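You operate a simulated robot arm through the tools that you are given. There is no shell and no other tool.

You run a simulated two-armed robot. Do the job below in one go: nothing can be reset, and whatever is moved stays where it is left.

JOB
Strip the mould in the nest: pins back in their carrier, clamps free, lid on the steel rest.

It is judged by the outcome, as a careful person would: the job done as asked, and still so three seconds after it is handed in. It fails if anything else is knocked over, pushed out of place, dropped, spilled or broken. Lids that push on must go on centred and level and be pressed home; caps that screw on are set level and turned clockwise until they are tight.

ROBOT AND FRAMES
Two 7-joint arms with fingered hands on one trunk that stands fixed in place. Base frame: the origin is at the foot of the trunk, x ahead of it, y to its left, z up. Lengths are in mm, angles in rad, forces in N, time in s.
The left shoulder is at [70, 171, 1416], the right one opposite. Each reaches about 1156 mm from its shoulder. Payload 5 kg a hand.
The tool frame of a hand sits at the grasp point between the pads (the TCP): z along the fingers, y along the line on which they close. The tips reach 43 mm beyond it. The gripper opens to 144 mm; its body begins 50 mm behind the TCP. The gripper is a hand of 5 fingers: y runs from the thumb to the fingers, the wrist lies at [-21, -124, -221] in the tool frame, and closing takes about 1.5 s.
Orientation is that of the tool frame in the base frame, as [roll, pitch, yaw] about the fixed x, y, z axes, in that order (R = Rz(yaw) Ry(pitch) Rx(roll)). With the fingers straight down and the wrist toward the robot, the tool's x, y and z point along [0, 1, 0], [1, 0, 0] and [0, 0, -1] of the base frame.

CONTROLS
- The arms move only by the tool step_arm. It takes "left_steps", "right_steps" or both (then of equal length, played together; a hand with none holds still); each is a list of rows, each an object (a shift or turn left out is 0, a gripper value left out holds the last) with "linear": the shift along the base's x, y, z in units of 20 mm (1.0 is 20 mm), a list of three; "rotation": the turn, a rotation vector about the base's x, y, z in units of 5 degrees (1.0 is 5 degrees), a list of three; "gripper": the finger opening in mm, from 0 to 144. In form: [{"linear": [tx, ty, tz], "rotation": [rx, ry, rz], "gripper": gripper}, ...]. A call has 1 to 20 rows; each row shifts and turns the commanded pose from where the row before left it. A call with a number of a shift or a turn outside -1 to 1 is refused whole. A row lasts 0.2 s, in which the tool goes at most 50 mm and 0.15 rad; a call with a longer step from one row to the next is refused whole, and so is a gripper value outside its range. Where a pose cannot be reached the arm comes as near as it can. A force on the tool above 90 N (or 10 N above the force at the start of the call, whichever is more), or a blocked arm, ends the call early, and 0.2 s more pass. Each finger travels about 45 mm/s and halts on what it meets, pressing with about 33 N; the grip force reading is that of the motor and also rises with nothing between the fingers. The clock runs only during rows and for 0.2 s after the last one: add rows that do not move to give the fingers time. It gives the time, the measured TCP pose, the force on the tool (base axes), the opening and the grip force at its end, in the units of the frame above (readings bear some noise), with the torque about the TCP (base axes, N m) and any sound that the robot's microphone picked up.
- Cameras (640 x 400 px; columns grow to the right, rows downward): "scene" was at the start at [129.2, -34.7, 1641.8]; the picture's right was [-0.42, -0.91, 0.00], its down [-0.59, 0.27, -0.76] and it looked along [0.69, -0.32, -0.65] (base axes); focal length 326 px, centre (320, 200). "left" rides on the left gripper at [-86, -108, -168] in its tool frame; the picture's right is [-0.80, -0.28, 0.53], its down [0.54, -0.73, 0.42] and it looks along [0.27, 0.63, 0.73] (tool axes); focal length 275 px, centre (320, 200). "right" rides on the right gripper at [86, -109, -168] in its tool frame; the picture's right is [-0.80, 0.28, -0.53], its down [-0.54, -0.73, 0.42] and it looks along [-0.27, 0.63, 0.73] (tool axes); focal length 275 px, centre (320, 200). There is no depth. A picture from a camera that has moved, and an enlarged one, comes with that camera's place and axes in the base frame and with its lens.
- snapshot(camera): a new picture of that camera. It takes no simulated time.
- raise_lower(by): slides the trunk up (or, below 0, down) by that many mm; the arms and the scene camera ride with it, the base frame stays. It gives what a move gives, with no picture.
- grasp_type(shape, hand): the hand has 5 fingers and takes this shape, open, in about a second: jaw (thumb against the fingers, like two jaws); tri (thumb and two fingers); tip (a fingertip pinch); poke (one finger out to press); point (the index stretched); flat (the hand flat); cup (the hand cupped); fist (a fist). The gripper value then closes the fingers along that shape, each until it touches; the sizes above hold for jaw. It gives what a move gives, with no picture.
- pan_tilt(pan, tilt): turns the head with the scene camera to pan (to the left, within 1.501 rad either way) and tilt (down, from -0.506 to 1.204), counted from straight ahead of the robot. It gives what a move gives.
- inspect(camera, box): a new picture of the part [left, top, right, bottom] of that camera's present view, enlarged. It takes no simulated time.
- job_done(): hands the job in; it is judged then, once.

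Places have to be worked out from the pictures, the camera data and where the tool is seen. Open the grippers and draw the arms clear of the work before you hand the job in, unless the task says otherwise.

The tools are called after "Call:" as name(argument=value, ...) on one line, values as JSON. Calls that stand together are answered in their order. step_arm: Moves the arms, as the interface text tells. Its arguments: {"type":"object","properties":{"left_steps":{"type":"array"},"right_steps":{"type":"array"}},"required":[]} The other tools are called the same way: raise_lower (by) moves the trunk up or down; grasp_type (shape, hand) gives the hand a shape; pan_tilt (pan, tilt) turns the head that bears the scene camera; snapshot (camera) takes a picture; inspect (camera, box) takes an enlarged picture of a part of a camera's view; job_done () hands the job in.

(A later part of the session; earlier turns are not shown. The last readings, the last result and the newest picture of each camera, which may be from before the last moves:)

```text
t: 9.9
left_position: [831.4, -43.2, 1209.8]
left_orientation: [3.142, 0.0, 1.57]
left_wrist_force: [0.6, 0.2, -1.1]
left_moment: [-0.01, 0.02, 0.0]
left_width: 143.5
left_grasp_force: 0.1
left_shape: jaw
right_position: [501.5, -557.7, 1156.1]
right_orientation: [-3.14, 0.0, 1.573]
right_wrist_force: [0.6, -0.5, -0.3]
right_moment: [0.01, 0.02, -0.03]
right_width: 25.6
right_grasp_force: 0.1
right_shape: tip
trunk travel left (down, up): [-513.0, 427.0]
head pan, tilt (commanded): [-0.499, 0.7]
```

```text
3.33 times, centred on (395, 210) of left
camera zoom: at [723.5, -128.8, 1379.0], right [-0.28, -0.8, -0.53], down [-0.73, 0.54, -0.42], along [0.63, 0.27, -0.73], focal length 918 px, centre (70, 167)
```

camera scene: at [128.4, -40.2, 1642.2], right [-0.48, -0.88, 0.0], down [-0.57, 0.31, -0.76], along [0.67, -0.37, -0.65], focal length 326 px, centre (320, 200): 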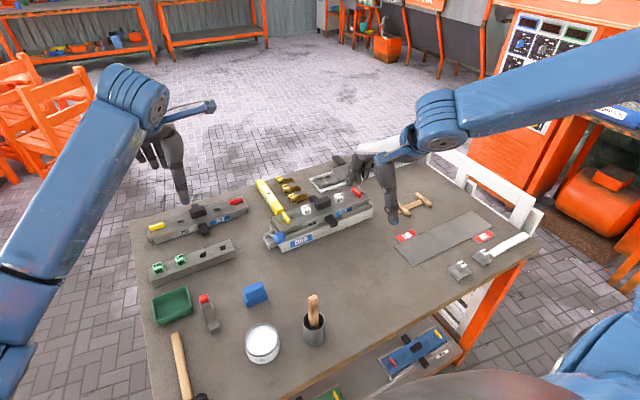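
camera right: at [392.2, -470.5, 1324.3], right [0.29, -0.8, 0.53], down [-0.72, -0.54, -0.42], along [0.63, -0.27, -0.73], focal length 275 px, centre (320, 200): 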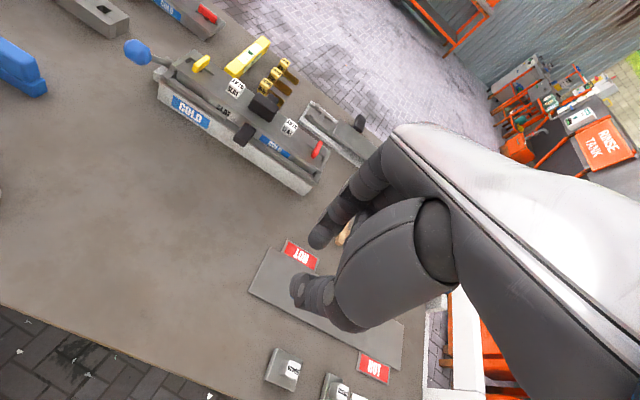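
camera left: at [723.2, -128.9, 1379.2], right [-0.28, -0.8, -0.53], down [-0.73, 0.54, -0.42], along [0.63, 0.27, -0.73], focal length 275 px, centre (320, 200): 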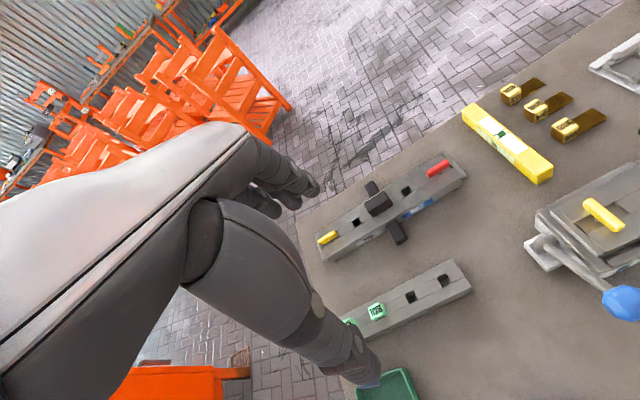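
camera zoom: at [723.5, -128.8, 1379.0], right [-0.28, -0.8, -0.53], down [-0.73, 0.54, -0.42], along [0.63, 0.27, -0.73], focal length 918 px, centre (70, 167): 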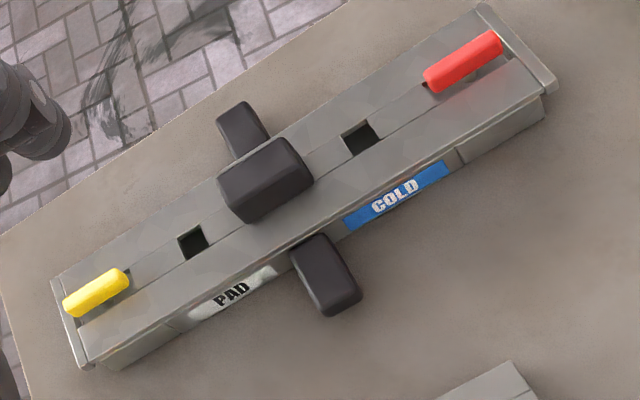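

The free state is clear from PAD: bars lie in line with the slot, so SLAT's bars need a quarter turn each. First the pins: I bring the right hand (tip pinch, 60 mm open) over the right-hand SLAT pin.

Call:
step_arm(right_steps=[{"linear": [0.98, 0.2, -0.2], "gripper": 60}, {"linear": [0.98, 0.2, -0.2]}, {"linear": [0.98, 0.2, -0.2]}, {"linear": [0.98, 0.2, -0.2]}, {"linear": [0.98, 0.2, -0.2]}, {"linear": [0.98, 0.2, -0.2]}, {"linear": [0.98, 0.2, -0.2]}, {"linear": [0.98, 0.2, -0.2]}, {"linear": [0.98, 0.2, -0.2]}, {"linear": [0.98, 0.2, -0.2]}, {"linear": [0.98, 0.2, -0.2]}, {"linear": [0.98, 0.2, -0.2]}, {"linear": [0.98, 0.2, -0.2]}, {"linear": [0.98, 0.2, -0.2]}, {"linear": [0.98, 0.2, -0.2]}, {"linear": [0.98, 0.2, -0.2]}, {"linear": [0.98, 0.2, -0.2]}, {}])

Call:
snapshot(camera="scene")

Call:
inspect(camera="scene", box=[300, 120, 400, 220])

Call:
snapshot(camera="right")

```text
t: 13.7
left_position: [831.1, -43.8, 1211.5]
left_orientation: [-3.141, 0.0, 1.571]
left_wrist_force: [0.0, 0.6, -0.5]
left_moment: [-0.04, -0.01, -0.03]
left_width: 143.9
left_grasp_force: 0.0
left_shape: jaw
right_position: [835.4, -492.2, 1091.1]
right_orientation: [-3.141, 0.0, 1.573]
right_wrist_force: [0.4, -1.7, 0.6]
right_moment: [-0.02, 0.0, 0.01]
right_width: 59.7
right_grasp_force: 0.0
right_shape: tip
trunk travel left (down, up): [-513.0, 427.0]
head pan, tilt (commanded): [-0.499, 0.7]
```

```text
taken
camera scene: at [126.3, -40.4, 1642.4], right [-0.48, -0.88, 0.0], down [-0.57, 0.31, -0.76], along [0.67, -0.37, -0.64], focal length 326 px, centre (320, 200)
```

scene: 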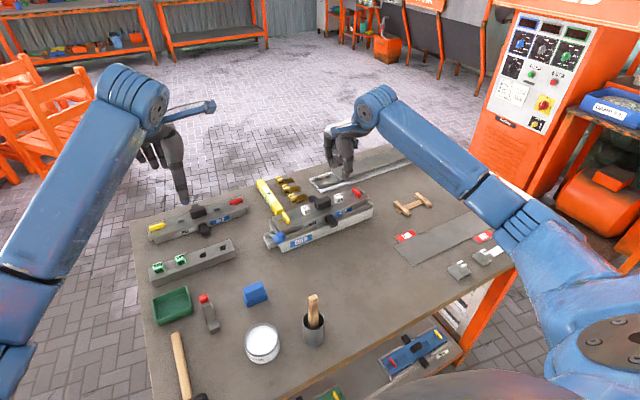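

```text
4.00 times, centred on (350, 170) of scene
camera zoom: at [126.3, -40.4, 1642.4], right [-0.48, -0.88, 0.0], down [-0.57, 0.31, -0.76], along [0.67, -0.37, -0.64], focal length 1306 px, centre (200, 320)
```

zoom: 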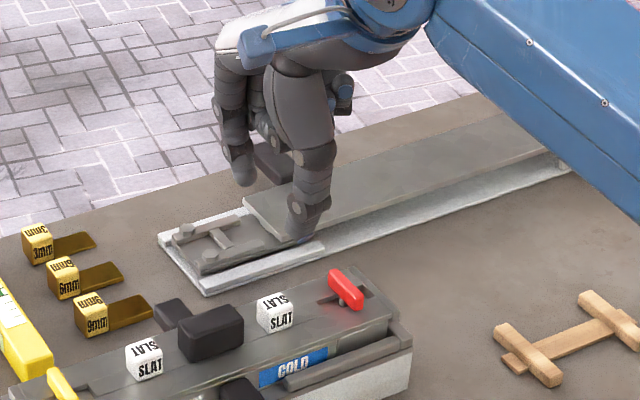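

```text
taken
camera right: at [725.8, -405.5, 1256.9], right [0.29, -0.8, 0.53], down [-0.72, -0.54, -0.42], along [0.63, -0.27, -0.73], focal length 275 px, centre (320, 200)
```

right: 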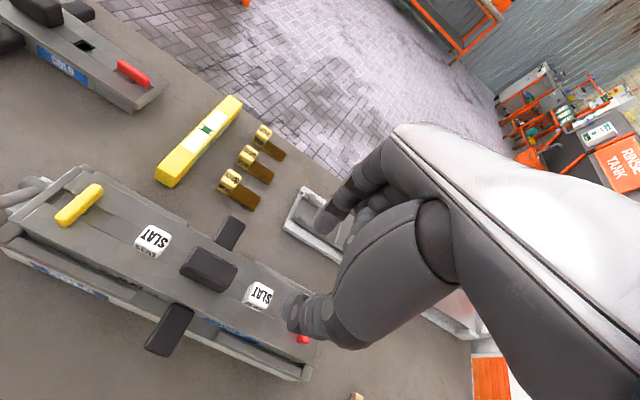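

Call:
inspect(camera="right", box=[220, 160, 400, 360])

Call:
inspect(camera="scene", box=[340, 130, 390, 190])

Call:
inspect(camera="left", box=[500, 0, 640, 130])

```text
2.00 times, centred on (310, 260) of right
camera zoom: at [725.8, -405.5, 1256.9], right [0.29, -0.8, 0.53], down [-0.72, -0.54, -0.42], along [0.63, -0.27, -0.73], focal length 551 px, centre (340, 80)
```

zoom: 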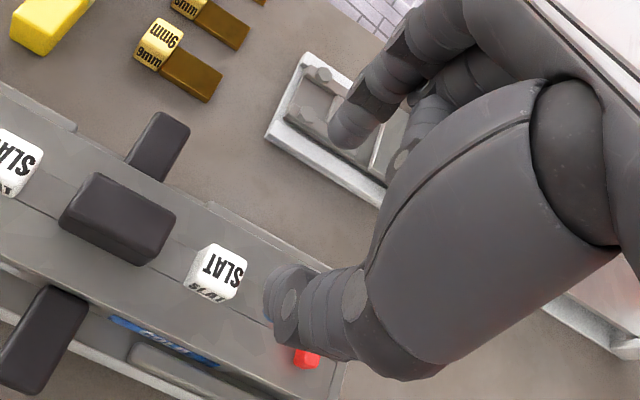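

```text
6.67 times, centred on (365, 160) of scene
camera zoom: at [126.3, -40.4, 1642.4], right [-0.48, -0.88, 0.0], down [-0.57, 0.31, -0.76], along [0.67, -0.37, -0.64], focal length 2176 px, centre (20, 467)
```

zoom: 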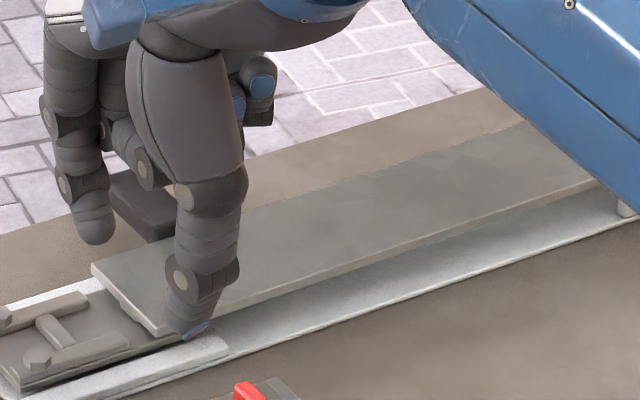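

```text
3.08 times, centred on (570, 65) of left
camera zoom: at [722.8, -129.1, 1379.5], right [-0.28, -0.8, -0.53], down [-0.73, 0.54, -0.42], along [0.63, 0.27, -0.73], focal length 847 px, centre (-449, 615)
```

zoom: 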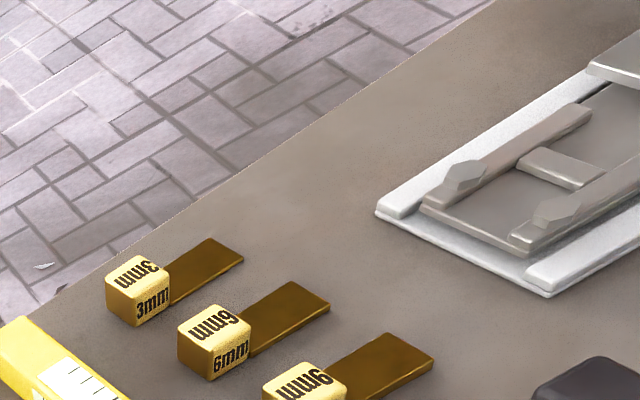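

The pinch straddles the pin in plan; fingertips reach about 33 mm below the TCP. I lower to TCP z≈1005, just above the pin head, and check alignment.

Call:
step_arm(right_steps=[{"linear": [0, 0, -0.9]}, {"linear": [0, 0, -0.9]}, {"linear": [0, 0, -0.9]}, {"linear": [0, 0, -0.9]}, {"linear": [0, 0, -0.7]}, {}])

Call:
inspect(camera="right", box=[220, 160, 400, 360])

Call:
inspect(camera="scene", box=[320, 150, 380, 220])

```text
t: 15.1
left_position: [831.4, -42.0, 1211.0]
left_orientation: [3.141, -0.001, 1.571]
left_wrist_force: [-0.6, 0.3, 0.3]
left_moment: [-0.01, 0.02, 0.02]
left_width: 143.5
left_grasp_force: 0.1
left_shape: jaw
right_position: [838.1, -488.5, 1002.5]
right_orientation: [-3.14, -0.002, 1.57]
right_wrist_force: [-0.1, 1.1, -0.9]
right_moment: [0.01, -0.03, 0.0]
right_width: 59.9
right_grasp_force: 0.1
right_shape: tip
trunk travel left (down, up): [-513.0, 427.0]
head pan, tilt (commanded): [-0.499, 0.7]
```

```text
2.00 times, centred on (310, 260) of right
camera zoom: at [728.1, -403.2, 1169.4], right [0.28, -0.8, 0.53], down [-0.73, -0.54, -0.42], along [0.63, -0.27, -0.73], focal length 551 px, centre (340, 80)
```

zoom: 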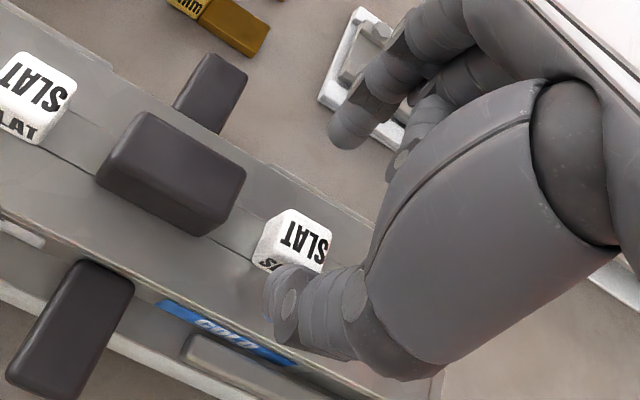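

```text
5.71 times, centred on (350, 185) of scene
camera zoom: at [126.7, -40.1, 1642.4], right [-0.48, -0.88, 0.0], down [-0.57, 0.31, -0.76], along [0.67, -0.37, -0.64], focal length 1866 px, centre (149, 286)
```

zoom: 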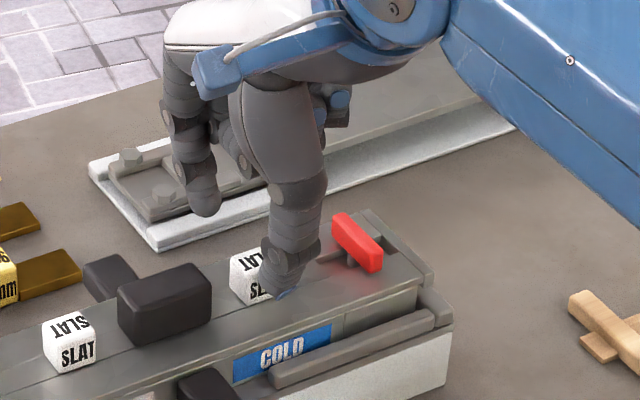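

Close-range right-camera triangulation puts the right pin's top at ≈[822, −491, 956], and the thumb–index midpoint in "tip" sits about 14 mm behind the TCP in x, so it's already nearly centred. I nudge −1.5 x, −2.5 y and lower to TCP z≈973.

Call:
step_arm(right_steps=[{"linear": [-0.07, -0.12, -0.5]}, {"linear": [0, 0, -0.5]}, {"linear": [0, 0, -0.5]}, {}, {}])

Call:
inspect(camera="right", box=[220, 160, 400, 360])

Call:
inspect(camera="scene", box=[320, 160, 380, 220])

```text
t: 16.3
left_position: [826.0, -40.4, 1216.8]
left_orientation: [3.138, 0.002, 1.571]
left_wrist_force: [-0.6, -0.5, -1.1]
left_moment: [-0.03, 0.0, -0.06]
left_width: 143.9
left_grasp_force: 0.1
left_shape: jaw
right_position: [832.5, -490.7, 984.6]
right_orientation: [3.125, 0.002, 1.571]
right_wrist_force: [-3.7, -1.5, 65.2]
right_moment: [0.16, 2.96, 0.03]
right_width: 62.1
right_grasp_force: 0.0
right_shape: tip
trunk travel left (down, up): [-513.0, 427.0]
head pan, tilt (commanded): [-0.499, 0.7]
```

```text
2.00 times, centred on (310, 260) of right
camera zoom: at [720.8, -403.5, 1150.4], right [0.28, -0.8, 0.54], down [-0.72, -0.54, -0.43], along [0.64, -0.27, -0.72], focal length 551 px, centre (340, 80)
```

zoom: 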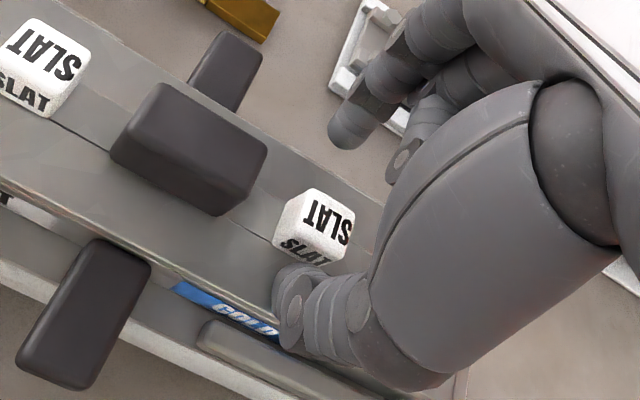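

```text
6.67 times, centred on (350, 190) of scene
camera zoom: at [117.8, -35.0, 1643.7], right [-0.48, -0.88, 0.0], down [-0.56, 0.31, -0.77], along [0.68, -0.37, -0.64], focal length 2176 px, centre (120, 267)
```

zoom: 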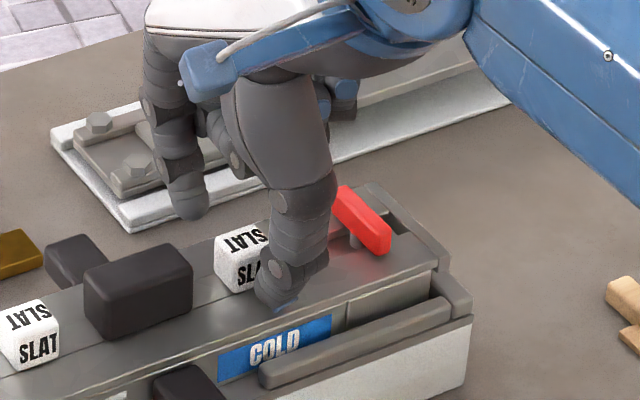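

The thumb tip met the lid (65 N up), so it reaches lower than the index. I back off upward right away.

Call:
step_arm(right_steps=[{"linear": [0, 0, 0.5]}, {"linear": [0, 0, 0.4]}, {}, {}])

Call:
inspect(camera="right", box=[220, 160, 400, 360])

Call:
inspect(camera="scene", box=[320, 160, 380, 220])

```text
t: 17.3
left_position: [831.3, -42.1, 1210.7]
left_orientation: [3.141, -0.002, 1.572]
left_wrist_force: [-0.4, 0.2, 0.4]
left_moment: [-0.02, 0.06, 0.01]
left_width: 143.7
left_grasp_force: 0.1
left_shape: jaw
right_position: [833.9, -492.0, 986.8]
right_orientation: [-3.136, 0.0, 1.571]
right_wrist_force: [0.2, -0.3, 0.3]
right_moment: [0.0, 0.03, 0.0]
right_width: 59.6
right_grasp_force: 0.1
right_shape: tip
trunk travel left (down, up): [-513.0, 427.0]
head pan, tilt (commanded): [-0.499, 0.7]
```

```text
2.00 times, centred on (310, 260) of right
camera zoom: at [724.7, -405.6, 1153.9], right [0.29, -0.8, 0.53], down [-0.73, -0.54, -0.42], along [0.62, -0.27, -0.73], focal length 551 px, centre (340, 80)
```

zoom: 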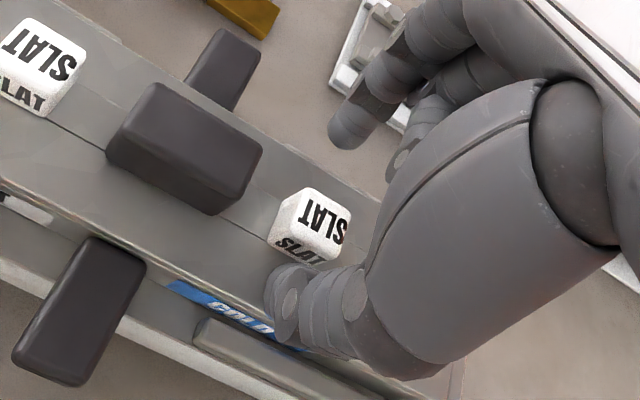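

```text
6.67 times, centred on (350, 190) of scene
camera zoom: at [127.2, -40.2, 1642.0], right [-0.48, -0.88, 0.0], down [-0.57, 0.31, -0.76], along [0.67, -0.37, -0.64], focal length 2176 px, centre (120, 267)
```

zoom: 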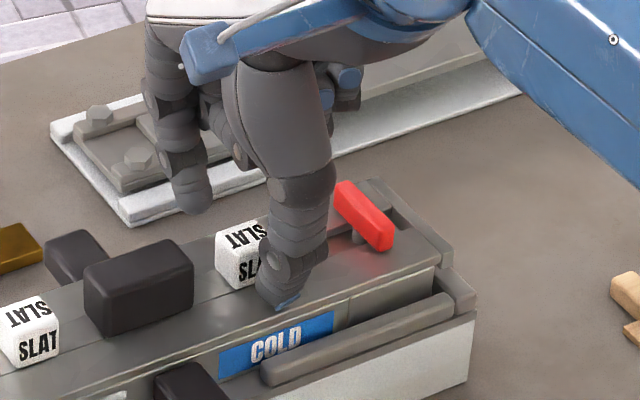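

Both cameras now agree on pin centre ≈[820, −487.5], head z≈942–966, lid top ≈942. I partly close the pinch to 36 mm and look again at the tip heights before going lower.

Call:
step_arm(right_steps=[{"linear": [0, 0.1, 0.2], "gripper": 38}, {}, {}, {}, {}])

Call:
inspect(camera="right", box=[220, 160, 400, 360])

Call:
inspect(camera="scene", box=[330, 165, 380, 215])

```text
t: 18.5
left_position: [832.2, -42.5, 1211.0]
left_orientation: [-3.14, 0.001, 1.571]
left_wrist_force: [-0.2, 0.1, 0.0]
left_moment: [0.01, -0.01, 0.01]
left_width: 143.8
left_grasp_force: 0.1
left_shape: jaw
right_position: [834.7, -489.3, 993.3]
right_orientation: [-3.14, 0.001, 1.573]
right_wrist_force: [-0.1, -0.6, 0.7]
right_moment: [-0.02, 0.04, 0.04]
right_width: 38.8
right_grasp_force: 0.0
right_shape: tip
trunk travel left (down, up): [-513.0, 427.0]
head pan, tilt (commanded): [-0.499, 0.7]
```

```text
2.00 times, centred on (310, 260) of right
camera zoom: at [725.2, -404.5, 1160.6], right [0.29, -0.8, 0.53], down [-0.73, -0.54, -0.42], along [0.63, -0.27, -0.73], focal length 551 px, centre (340, 80)
```

zoom: 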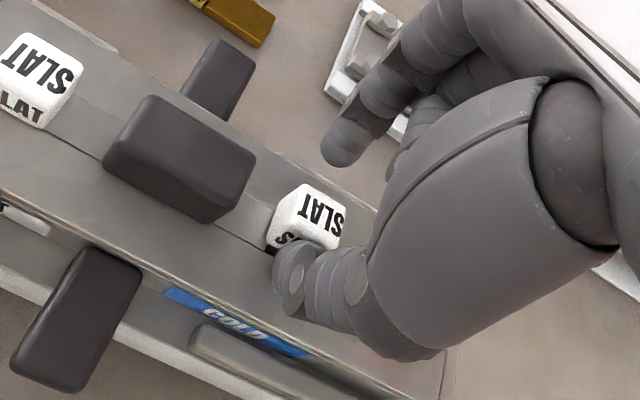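

```text
8.00 times, centred on (355, 190) of scene
camera zoom: at [126.9, -40.2, 1642.3], right [-0.48, -0.88, 0.0], down [-0.57, 0.31, -0.76], along [0.67, -0.37, -0.64], focal length 2612 px, centre (40, 280)
```

zoom: 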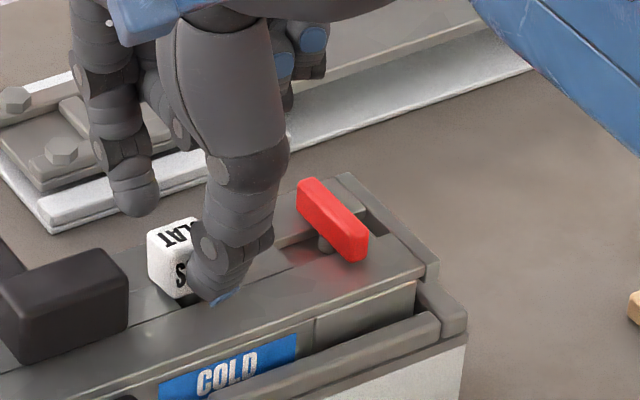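

Thumb is near the pin's front face with no contact force. I lower a further ~9 mm in small steps, watching force.

Call:
step_arm(right_steps=[{"linear": [0, 0, -0.25]}, {"linear": [0, 0, -0.2]}, {}])

Call:
inspect(camera="scene", box=[330, 165, 380, 215])

```text
t: 19.3
left_position: [830.4, -43.8, 1212.4]
left_orientation: [3.14, -0.001, 1.572]
left_wrist_force: [0.6, -0.2, 0.2]
left_moment: [0.01, -0.02, -0.01]
left_width: 143.6
left_grasp_force: 0.0
left_shape: jaw
right_position: [835.1, -491.0, 986.7]
right_orientation: [3.139, -0.002, 1.571]
right_wrist_force: [-2.4, -0.1, 14.1]
right_moment: [0.08, 0.61, 0.05]
right_width: 40.0
right_grasp_force: 0.1
right_shape: tip
trunk travel left (down, up): [-513.0, 427.0]
head pan, tilt (commanded): [-0.499, 0.7]
```

```text
8.00 times, centred on (355, 190) of scene
camera zoom: at [124.9, -39.2, 1642.8], right [-0.48, -0.88, 0.0], down [-0.56, 0.31, -0.77], along [0.67, -0.37, -0.64], focal length 2612 px, centre (40, 280)
```

zoom: 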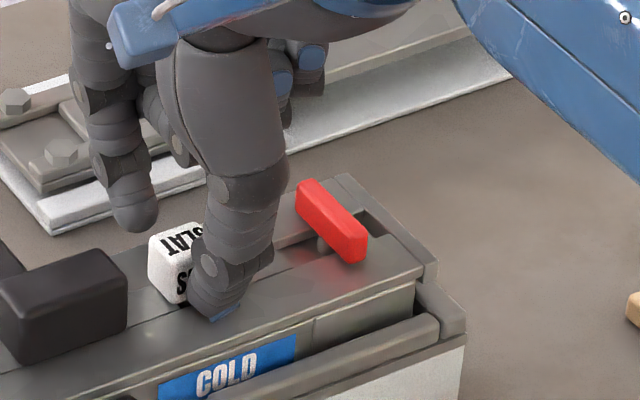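

The thumb touches the lid while the index tip is still ~11 mm higher, so I'll lift 15 mm and tilt the hand +15° about y to level the two fingertips.

Call:
step_arm(right_steps=[{"linear": [0, 0, 0.8], "gripper": 50}, {"linear": [0.1, 0.05, 0], "rotation": [0, 1, 0]}, {"linear": [0.1, 0.05, 0], "rotation": [0, 1, 0]}, {"linear": [0, 0.0, 0], "rotation": [0, 1, 0]}, {}, {}])

Call:
inspect(camera="scene", box=[330, 155, 380, 215])

Call:
inspect(camera="right", box=[220, 160, 400, 360])

```text
t: 20.7
left_position: [832.2, -43.2, 1210.0]
left_orientation: [-3.14, 0.002, 1.57]
left_wrist_force: [0.1, -0.4, 0.1]
left_moment: [0.01, -0.02, 0.03]
left_width: 143.4
left_grasp_force: 0.0
left_shape: jaw
right_position: [838.9, -488.7, 998.4]
right_orientation: [-2.88, 0.0, 1.573]
right_wrist_force: [0.8, -0.9, 0.3]
right_moment: [-0.03, 0.02, 0.01]
right_width: 49.8
right_grasp_force: 0.1
right_shape: tip
trunk travel left (down, up): [-513.0, 427.0]
head pan, tilt (commanded): [-0.499, 0.7]
```

```text
6.67 times, centred on (355, 185) of scene
camera zoom: at [127.0, -40.2, 1642.3], right [-0.48, -0.88, 0.0], down [-0.57, 0.31, -0.76], along [0.67, -0.37, -0.64], focal length 2176 px, centre (87, 300)
```

zoom: 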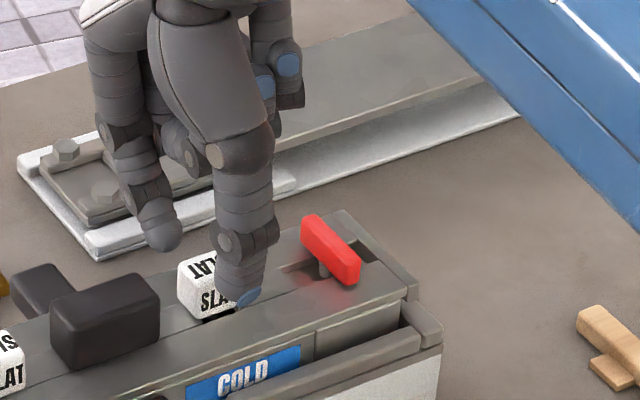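

```text
2.00 times, centred on (310, 260) of right
camera zoom: at [776.7, -402.3, 1188.7], right [0.41, -0.8, 0.44], down [-0.81, -0.54, -0.22], along [0.42, -0.27, -0.87], focal length 551 px, centre (340, 80)
```

zoom: 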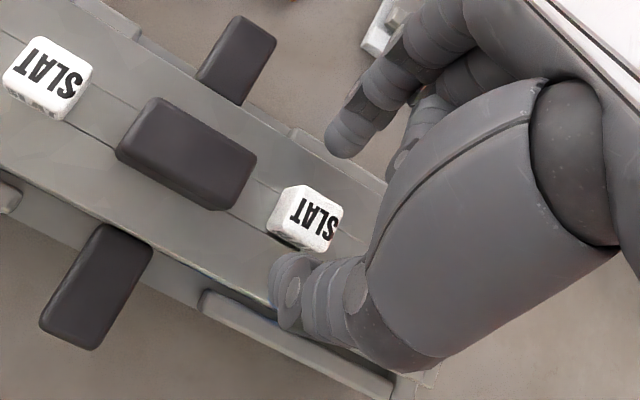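

Tips now look level on both sides of the pin. I lower 16 mm in small steps, checking for contact.

Call:
step_arm(right_steps=[{"linear": [0, 0, -0.3]}, {"linear": [0, 0, -0.3]}, {"linear": [0, 0, -0.2]}, {}])

Call:
inspect(camera="scene", box=[330, 155, 380, 215])

Call:
inspect(camera="right", box=[220, 160, 400, 360])

```text
t: 21.7
left_position: [830.9, -43.1, 1210.4]
left_orientation: [-3.141, -0.001, 1.571]
left_wrist_force: [0.5, 0.3, -0.5]
left_moment: [0.01, -0.03, 0.02]
left_width: 143.6
left_grasp_force: 0.1
left_shape: jaw
right_position: [838.0, -488.9, 984.4]
right_orientation: [-2.88, 0.0, 1.572]
right_wrist_force: [0.6, 0.2, 0.4]
right_moment: [-0.01, -0.07, 0.0]
right_width: 49.9
right_grasp_force: 0.0
right_shape: tip
trunk travel left (down, up): [-513.0, 427.0]
head pan, tilt (commanded): [-0.499, 0.7]
```

```text
6.67 times, centred on (355, 185) of scene
camera zoom: at [126.9, -40.1, 1642.4], right [-0.48, -0.88, 0.0], down [-0.57, 0.31, -0.76], along [0.67, -0.37, -0.64], focal length 2176 px, centre (87, 300)
```

zoom: 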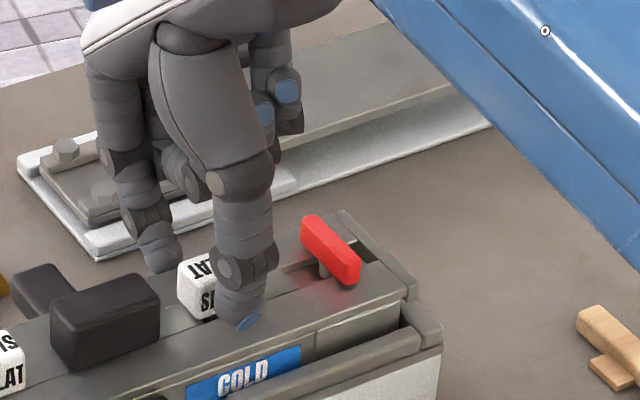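

```text
2.00 times, centred on (310, 260) of right
camera zoom: at [775.9, -402.5, 1173.7], right [0.41, -0.8, 0.44], down [-0.81, -0.54, -0.22], along [0.42, -0.27, -0.87], focal length 551 px, centre (340, 80)
```

zoom: 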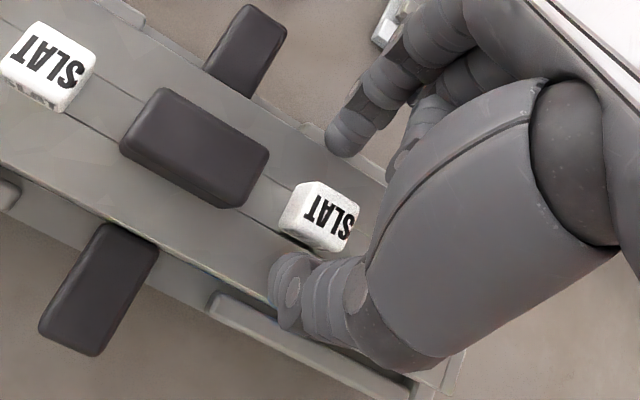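

No contact yet; I lower 5 mm more and then close the pinch on the pin head.

Call:
step_arm(right_steps=[{"linear": [0, 0, -0.25]}, {}, {"gripper": 15}, {}, {}, {}, {}, {}])

Call:
inspect(camera="scene", box=[330, 155, 380, 215])

Call:
inspect(camera="right", box=[220, 160, 400, 360])

```text
t: 23.5
left_position: [831.6, -42.6, 1211.8]
left_orientation: [-3.141, -0.001, 1.573]
left_wrist_force: [0.2, -0.6, 0.2]
left_moment: [0.01, -0.01, 0.03]
left_width: 143.7
left_grasp_force: 0.0
left_shape: jaw
right_position: [839.1, -487.7, 980.3]
right_orientation: [-2.883, 0.0, 1.573]
right_wrist_force: [7.7, 0.6, 11.4]
right_moment: [-0.02, -0.46, 0.0]
right_width: 18.1
right_grasp_force: 0.1
right_shape: tip
trunk travel left (down, up): [-513.0, 427.0]
head pan, tilt (commanded): [-0.499, 0.7]
```

```text
6.67 times, centred on (355, 185) of scene
camera zoom: at [126.4, -39.1, 1642.5], right [-0.48, -0.88, 0.0], down [-0.57, 0.31, -0.77], along [0.67, -0.37, -0.64], focal length 2176 px, centre (87, 300)
```

zoom: 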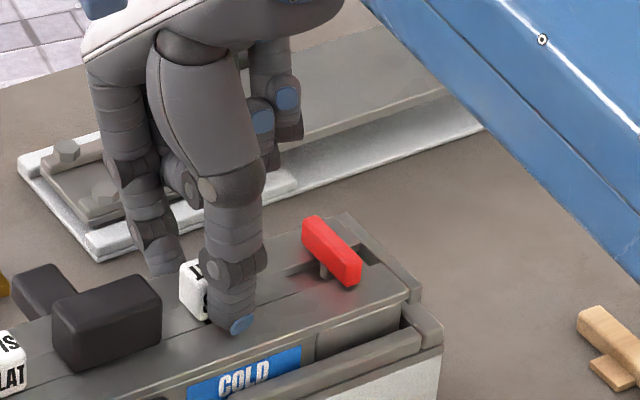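

```text
2.00 times, centred on (310, 260) of right
camera zoom: at [775.9, -402.0, 1169.9], right [0.41, -0.8, 0.44], down [-0.81, -0.54, -0.22], along [0.42, -0.27, -0.87], focal length 551 px, centre (340, 80)
```

zoom: 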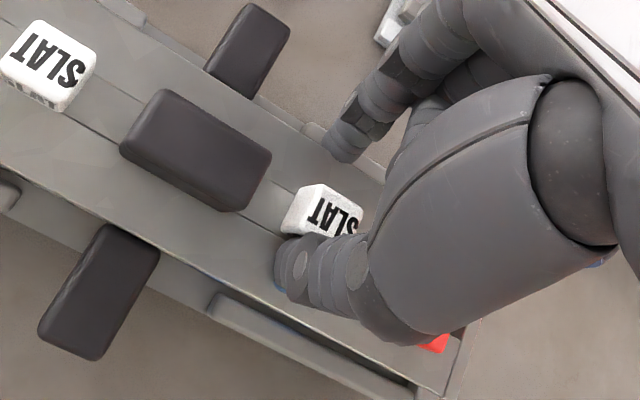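

Force suggests the index tip rubs the lid rather than gripping the pin yet. I raise 4 mm and continue closing.

Call:
step_arm(right_steps=[{"linear": [0, 0, 0.2]}, {}, {"gripper": 0}, {}, {}, {}, {}])

Call:
inspect(camera="scene", box=[330, 155, 380, 215])

Call:
inspect(camera="right", box=[250, 180, 370, 300])

```text
t: 25.1
left_position: [827.4, -41.4, 1213.7]
left_orientation: [3.139, 0.003, 1.573]
left_wrist_force: [-0.1, -0.2, 0.5]
left_moment: [-0.02, -0.01, 0.01]
left_width: 143.2
left_grasp_force: 0.0
left_shape: jaw
right_position: [837.5, -487.9, 989.0]
right_orientation: [-2.886, 0.002, 1.571]
right_wrist_force: [12.5, -5.2, 42.1]
right_moment: [-0.31, -0.49, 0.2]
right_width: 25.4
right_grasp_force: 32.9
right_shape: tip
trunk travel left (down, up): [-513.0, 427.0]
head pan, tilt (commanded): [-0.499, 0.7]
```

```text
6.67 times, centred on (355, 185) of scene
camera zoom: at [123.0, -37.3, 1643.1], right [-0.48, -0.88, 0.0], down [-0.56, 0.31, -0.77], along [0.67, -0.37, -0.64], focal length 2176 px, centre (87, 300)
```

zoom: 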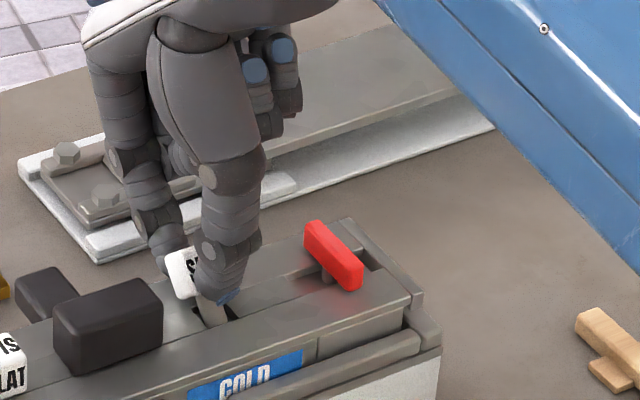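

```text
3.33 times, centred on (310, 240) of right
camera zoom: at [773.9, -401.2, 1178.7], right [0.41, -0.8, 0.45], down [-0.81, -0.54, -0.23], along [0.42, -0.27, -0.86], focal length 918 px, centre (353, 67)
```

zoom: 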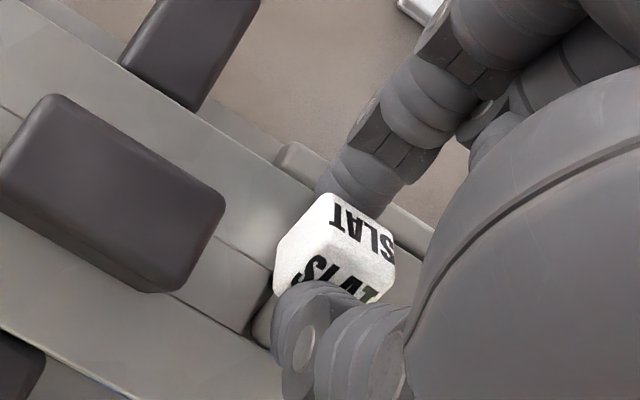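

The grip now holds (33 N) and the pin head has already risen a little, with its shaft showing. I lift slowly 12 mm and look.

Call:
step_arm(right_steps=[{"linear": [0, 0, 0.2]}, {"linear": [0, 0, 0.2]}, {"linear": [0, 0, 0.2]}, {}])

Call:
inspect(camera="scene", box=[330, 155, 380, 215])

Call:
inspect(camera="right", box=[250, 180, 370, 300])

```text
t: 26.1
left_position: [832.2, -43.1, 1210.8]
left_orientation: [3.14, -0.001, 1.57]
left_wrist_force: [0.0, 0.5, 0.8]
left_moment: [0.01, 0.01, 0.01]
left_width: 143.4
left_grasp_force: 0.0
left_shape: jaw
right_position: [837.8, -487.9, 993.0]
right_orientation: [-2.876, 0.0, 1.572]
right_wrist_force: [0.3, -0.5, -0.8]
right_moment: [0.0, 0.01, -0.02]
right_width: 23.5
right_grasp_force: 33.5
right_shape: tip
trunk travel left (down, up): [-513.0, 427.0]
head pan, tilt (commanded): [-0.499, 0.7]
```

```text
6.67 times, centred on (355, 185) of scene
camera zoom: at [126.3, -39.9, 1642.1], right [-0.48, -0.88, 0.0], down [-0.57, 0.31, -0.76], along [0.67, -0.37, -0.64], focal length 2176 px, centre (87, 300)
```

zoom: 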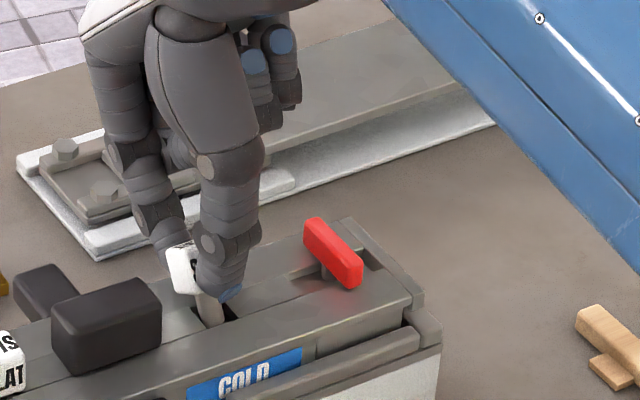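

```text
3.33 times, centred on (310, 240) of right
camera zoom: at [775.8, -401.4, 1182.7], right [0.42, -0.8, 0.44], down [-0.81, -0.54, -0.22], along [0.41, -0.27, -0.87], focal length 918 px, centre (353, 67)
```

zoom: 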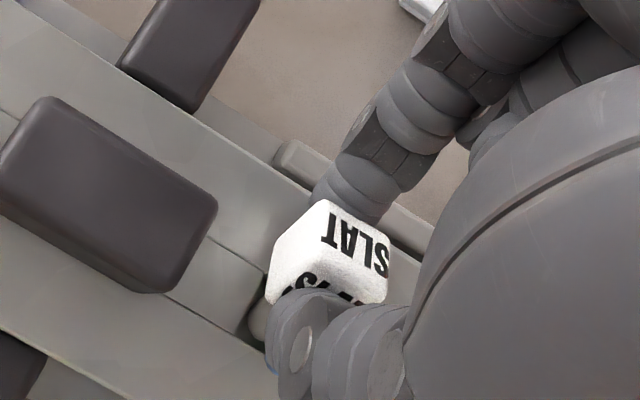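

The pin is held free of load but leaning; its round shaft is still in the hole. I lift it straight up ~70 mm and inspect it in the grip.

Call:
step_arm(right_steps=[{"linear": [0, 0, 0.3]}, {"linear": [0, 0, 0.4]}, {"linear": [0, 0, 0.5]}, {"linear": [0, 0, 0.6]}, {"linear": [0, 0, 0.7]}, {"linear": [0, 0, 0.8]}, {"linear": [0, 0, 0.8]}, {}])

Call:
inspect(camera="scene", box=[320, 130, 380, 200])

Call:
inspect(camera="right", box=[250, 180, 370, 300])

```text
t: 27.9
left_position: [831.6, -43.3, 1210.1]
left_orientation: [-3.141, 0.0, 1.57]
left_wrist_force: [0.7, -0.2, -0.6]
left_moment: [0.0, 0.02, 0.0]
left_width: 143.8
left_grasp_force: 0.0
left_shape: jaw
right_position: [839.2, -489.9, 1078.1]
right_orientation: [-2.879, 0.001, 1.574]
right_wrist_force: [0.0, -0.6, 0.2]
right_moment: [0.02, 0.0, 0.06]
right_width: 23.4
right_grasp_force: 33.3
right_shape: tip
trunk travel left (down, up): [-513.0, 427.0]
head pan, tilt (commanded): [-0.499, 0.7]
```

```text
5.71 times, centred on (350, 165) of scene
camera zoom: at [127.1, -40.3, 1642.3], right [-0.48, -0.88, 0.0], down [-0.57, 0.31, -0.76], along [0.67, -0.37, -0.64], focal length 1866 px, centre (149, 400)
```

zoom: 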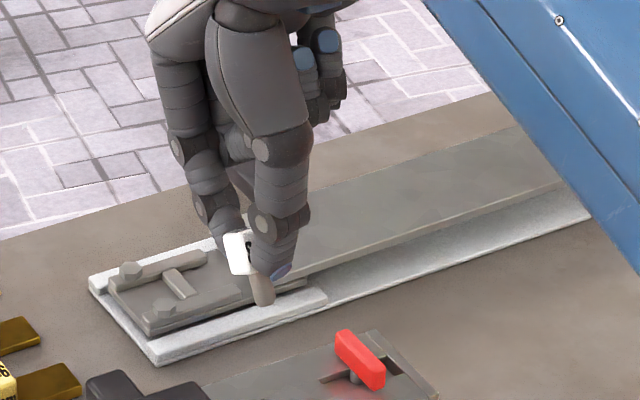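

```text
3.33 times, centred on (310, 240) of right
camera zoom: at [775.7, -403.6, 1267.3], right [0.41, -0.8, 0.44], down [-0.81, -0.54, -0.22], along [0.42, -0.27, -0.87], focal length 918 px, centre (353, 67)
```

zoom: 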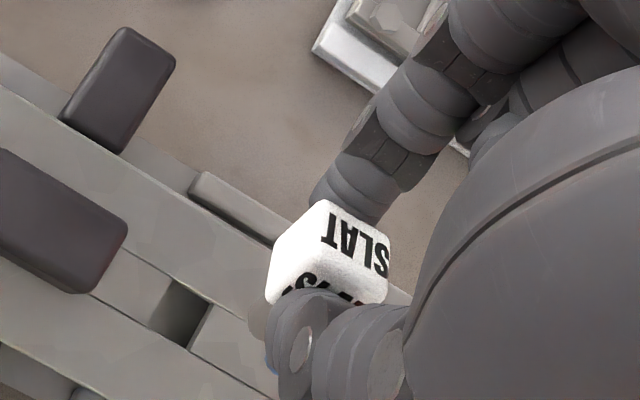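

The pin is out with a short round shaft. I zoom in to judge its tilt in the hand.

Call:
inspect(camera="scene", box=[350, 155, 380, 190])

Call:
inspect(camera="right", box=[280, 210, 350, 290])

Call:
inspect(camera="left", box=[500, 0, 640, 130])

```text
11.43 times, centred on (365, 172) of scene
camera zoom: at [127.1, -40.3, 1642.3], right [-0.48, -0.88, 0.0], down [-0.57, 0.31, -0.76], along [0.67, -0.37, -0.64], focal length 3731 px, centre (-194, 514)
```

zoom: 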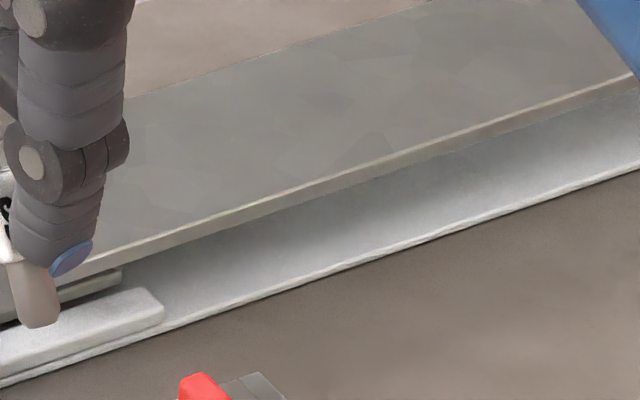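

```text
5.00 times, centred on (315, 250) of right
camera zoom: at [775.7, -403.6, 1267.3], right [0.41, -0.8, 0.44], down [-0.81, -0.54, -0.22], along [0.42, -0.27, -0.87], focal length 1376 px, centre (345, -50)
```

zoom: 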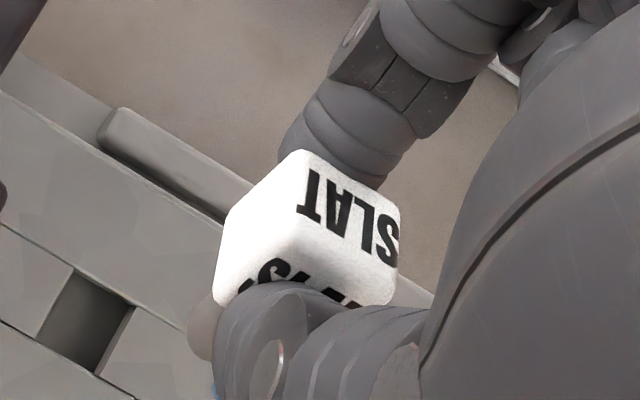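

```text
3.08 times, centred on (570, 65) of left
camera zoom: at [723.4, -129.0, 1379.1], right [-0.28, -0.8, -0.53], down [-0.73, 0.54, -0.42], along [0.63, 0.27, -0.73], focal length 847 px, centre (-449, 615)
```

zoom: 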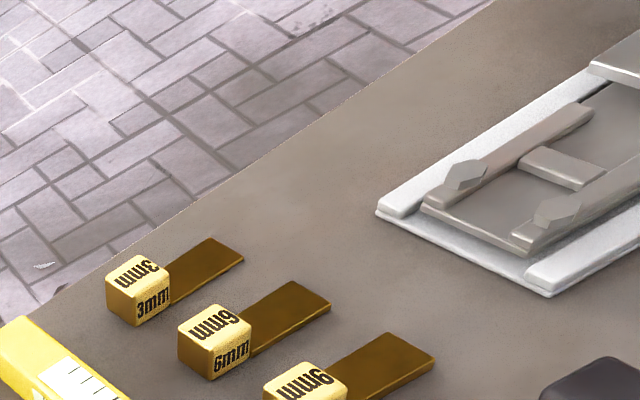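

I move the left arm out of the way to the left, and turn the right hand back −15° so the pin hangs closer to vertical.

Call:
step_arm(left_steps=[{"linear": [-0.6, 1, 0.2]}, {"linear": [-0.6, 1, 0.2]}, {"linear": [-0.6, 1, 0.2]}, {"linear": [-0.6, 1, 0.2]}, {"linear": [-0.6, 1, 0.2]}, {"linear": [-0.6, 1, 0.2]}, {"linear": [-0.6, 1, 0.2]}, {"linear": [-0.6, 1, 0.2]}, {"linear": [-0.6, 1, 0.2]}, {"linear": [-0.6, 1, 0.2]}, {"linear": [-0.6, 1, 0.2]}, {"linear": [-0.6, 1, 0.2]}], right_steps=[{"linear": [0, 0, 0.5]}, {"linear": [0, 0, 0.5]}, {"rotation": [0, -0.5, 0]}, {"rotation": [0, -0.5, 0]}, {"rotation": [0, -0.5, 0]}, {"rotation": [0, -0.5, 0]}, {"rotation": [0, -0.5, 0]}, {"rotation": [0, -0.5, 0]}, {}, {}, {}, {}])

Call:
snapshot(camera="scene")

Call:
inspect(camera="scene", box=[330, 120, 380, 190])

Call:
inspect(camera="right", box=[280, 210, 350, 290])

```text
t: 30.5
left_position: [687.4, 200.2, 1258.5]
left_orientation: [3.141, 0.0, 1.57]
left_wrist_force: [0.8, -0.9, -0.8]
left_moment: [-0.02, 0.0, 0.0]
left_width: 143.7
left_grasp_force: 0.1
left_shape: jaw
right_position: [838.7, -486.4, 1097.3]
right_orientation: [-3.141, 0.002, 1.574]
right_wrist_force: [-0.1, 0.4, -0.3]
right_moment: [-0.04, -0.05, -0.04]
right_width: 23.7
right_grasp_force: 33.0
right_shape: tip
trunk travel left (down, up): [-513.0, 427.0]
head pan, tilt (commanded): [-0.499, 0.7]
```

```text
taken
camera scene: at [126.1, -38.4, 1642.5], right [-0.48, -0.88, 0.0], down [-0.57, 0.31, -0.77], along [0.67, -0.37, -0.64], focal length 326 px, centre (320, 200)
```

scene: 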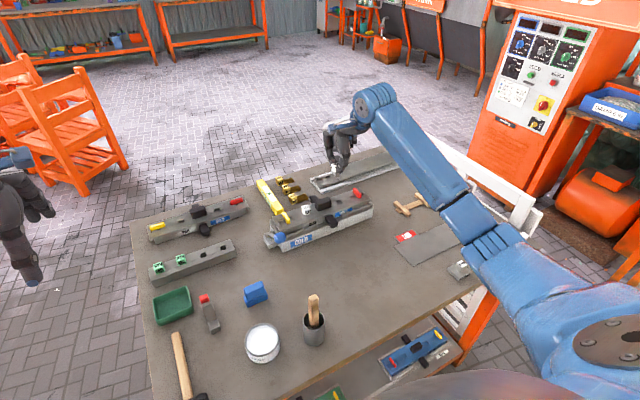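

```text
5.71 times, centred on (355, 155) of scene
camera zoom: at [126.1, -38.4, 1642.5], right [-0.48, -0.88, 0.0], down [-0.57, 0.31, -0.77], along [0.67, -0.37, -0.64], focal length 1866 px, centre (120, 457)
```

zoom: 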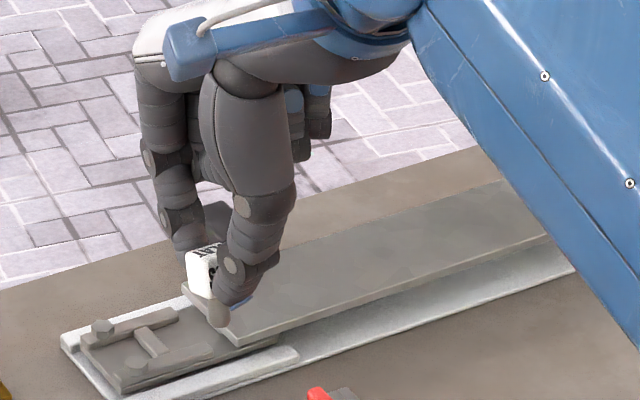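

```text
5.00 times, centred on (315, 250) of right
camera zoom: at [728.7, -400.7, 1265.2], right [0.28, -0.8, 0.54], down [-0.72, -0.54, -0.42], along [0.63, -0.27, -0.73], focal length 1376 px, centre (345, -50)
```

zoom: 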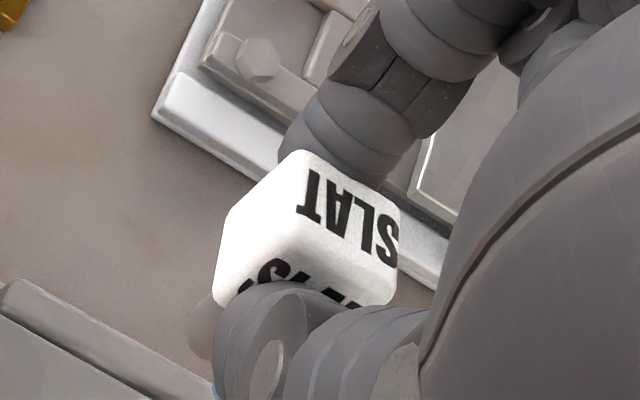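

Call:
inspect(camera="scene", box=[346, 155, 366, 183])

Call:
snapshot(camera="left")

```text
14.29 times, centred on (356, 169) of scene
camera zoom: at [126.1, -38.4, 1642.5], right [-0.48, -0.88, 0.0], down [-0.57, 0.31, -0.77], along [0.67, -0.37, -0.64], focal length 4664 px, centre (-194, 643)
```

zoom: 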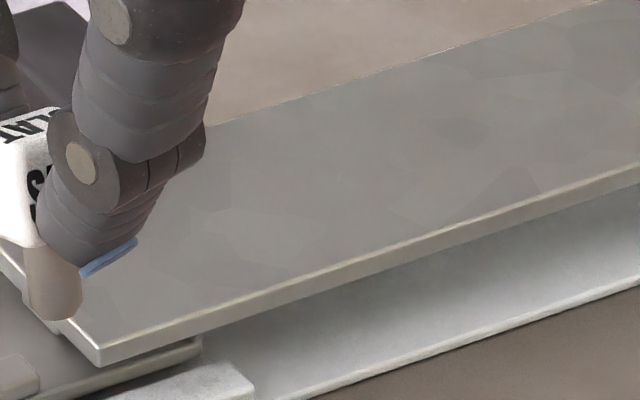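

```text
taken
camera left: at [577.2, 113.5, 1426.7], right [-0.28, -0.8, -0.53], down [-0.73, 0.54, -0.42], along [0.63, 0.27, -0.73], focal length 275 px, centre (320, 200)
```

left: 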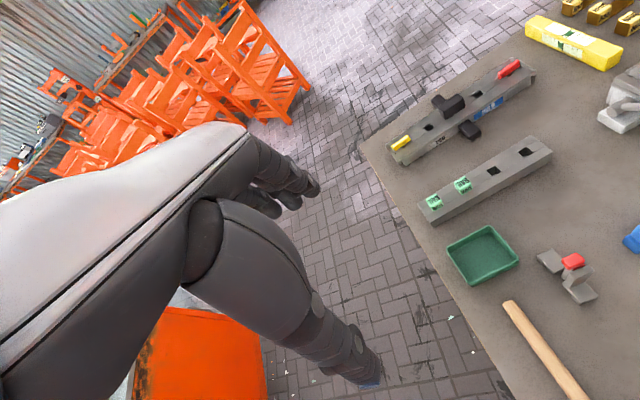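

With the hand untilted, the pin now hangs vertical; its shaft end is about [−12, +1, −59] from the TCP. I carry it across at this height toward the carrier's empty hole at [849, −40].

Call:
step_arm(right_steps=[{"linear": [0.05, 0.5, 0]}, {"linear": [0.05, 1, 0]}, {"linear": [0.05, 1, 0]}, {"linear": [0.05, 1, 0]}, {"linear": [0.05, 1, 0]}, {"linear": [0.05, 1, 0]}, {"linear": [0.05, 1, 0]}, {"linear": [0.05, 1, 0]}, {"linear": [0.05, 1, 0]}, {"linear": [0.05, 1, 0]}, {"linear": [0.05, 1, 0]}, {"linear": [0.05, 1, 0]}, {"linear": [0.05, 1, 0]}, {"linear": [0.05, 1, 0]}, {"linear": [0.05, 1, 0]}, {"linear": [0.05, 1, 0]}, {"linear": [0.05, 1, 0]}, {"linear": [0.05, 1, 0]}, {"linear": [0.05, 1, 0]}, {"linear": [0.05, 1, 0]}])

Call:
step_arm(right_steps=[{"linear": [0.05, 1, 0]}, {"linear": [0.05, 1, 0]}, {"linear": [0.05, 0.7, 0]}, {}, {"linear": [0, 0, -0.8]}, {"linear": [0, 0, -0.9]}, {"linear": [0, 0, -0.9]}, {"linear": [0, 0, -0.9]}, {"linear": [0, 0, -0.8]}, {}, {}])

Call:
snapshot(camera="scene")

Call:
snapshot(camera="right")

Call:
snapshot(camera="left")

```text
t: 34.7
left_position: [687.6, 198.9, 1257.5]
left_orientation: [3.139, 0.0, 1.57]
left_wrist_force: [0.0, 0.2, -0.2]
left_moment: [-0.01, -0.03, 0.02]
left_width: 143.7
left_grasp_force: 0.0
left_shape: jaw
right_position: [858.6, -95.9, 1095.4]
right_orientation: [3.141, 0.0, 1.572]
right_wrist_force: [-0.6, 0.8, -0.6]
right_moment: [-0.02, -0.02, -0.03]
right_width: 23.5
right_grasp_force: 32.8
right_shape: tip
trunk travel left (down, up): [-513.0, 427.0]
head pan, tilt (commanded): [-0.499, 0.7]
```

```text
t: 37.1
left_position: [686.5, 196.7, 1257.8]
left_orientation: [3.141, 0.001, 1.57]
left_wrist_force: [0.2, 0.8, 0.4]
left_moment: [0.02, -0.02, 0.01]
left_width: 143.6
left_grasp_force: 0.0
left_shape: jaw
right_position: [862.8, -45.5, 1011.6]
right_orientation: [-3.141, 0.001, 1.574]
right_wrist_force: [0.1, 1.1, -0.7]
right_moment: [0.02, -0.02, 0.04]
right_width: 23.6
right_grasp_force: 33.2
right_shape: tip
trunk travel left (down, up): [-513.0, 427.0]
head pan, tilt (commanded): [-0.499, 0.7]
```

```text
taken
camera scene: at [127.0, -39.8, 1642.3], right [-0.48, -0.88, 0.0], down [-0.57, 0.31, -0.76], along [0.67, -0.37, -0.64], focal length 326 px, centre (320, 200)
```

scene: 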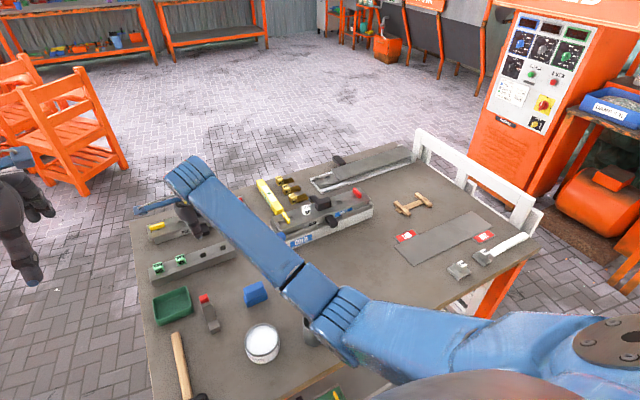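

```text
taken
camera right: at [753.3, 41.4, 1178.2], right [0.28, -0.8, 0.53], down [-0.73, -0.54, -0.42], along [0.63, -0.27, -0.73], focal length 275 px, centre (320, 200)
```

right: 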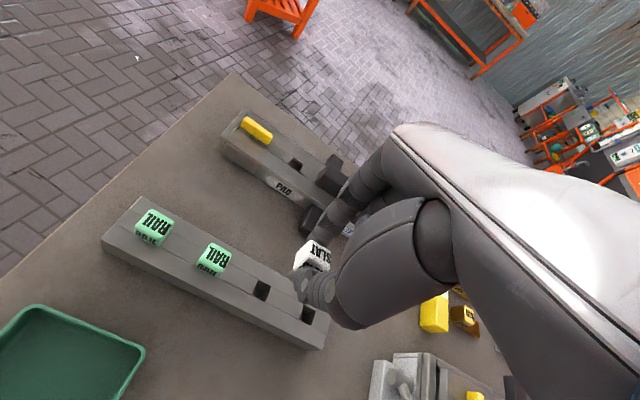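

```text
taken
camera left: at [578.2, 112.2, 1426.7], right [-0.28, -0.8, -0.53], down [-0.73, 0.54, -0.42], along [0.63, 0.27, -0.73], focal length 275 px, centre (320, 200)
```

left: 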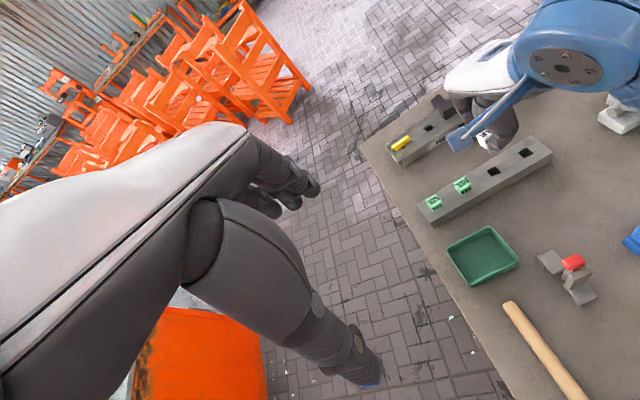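

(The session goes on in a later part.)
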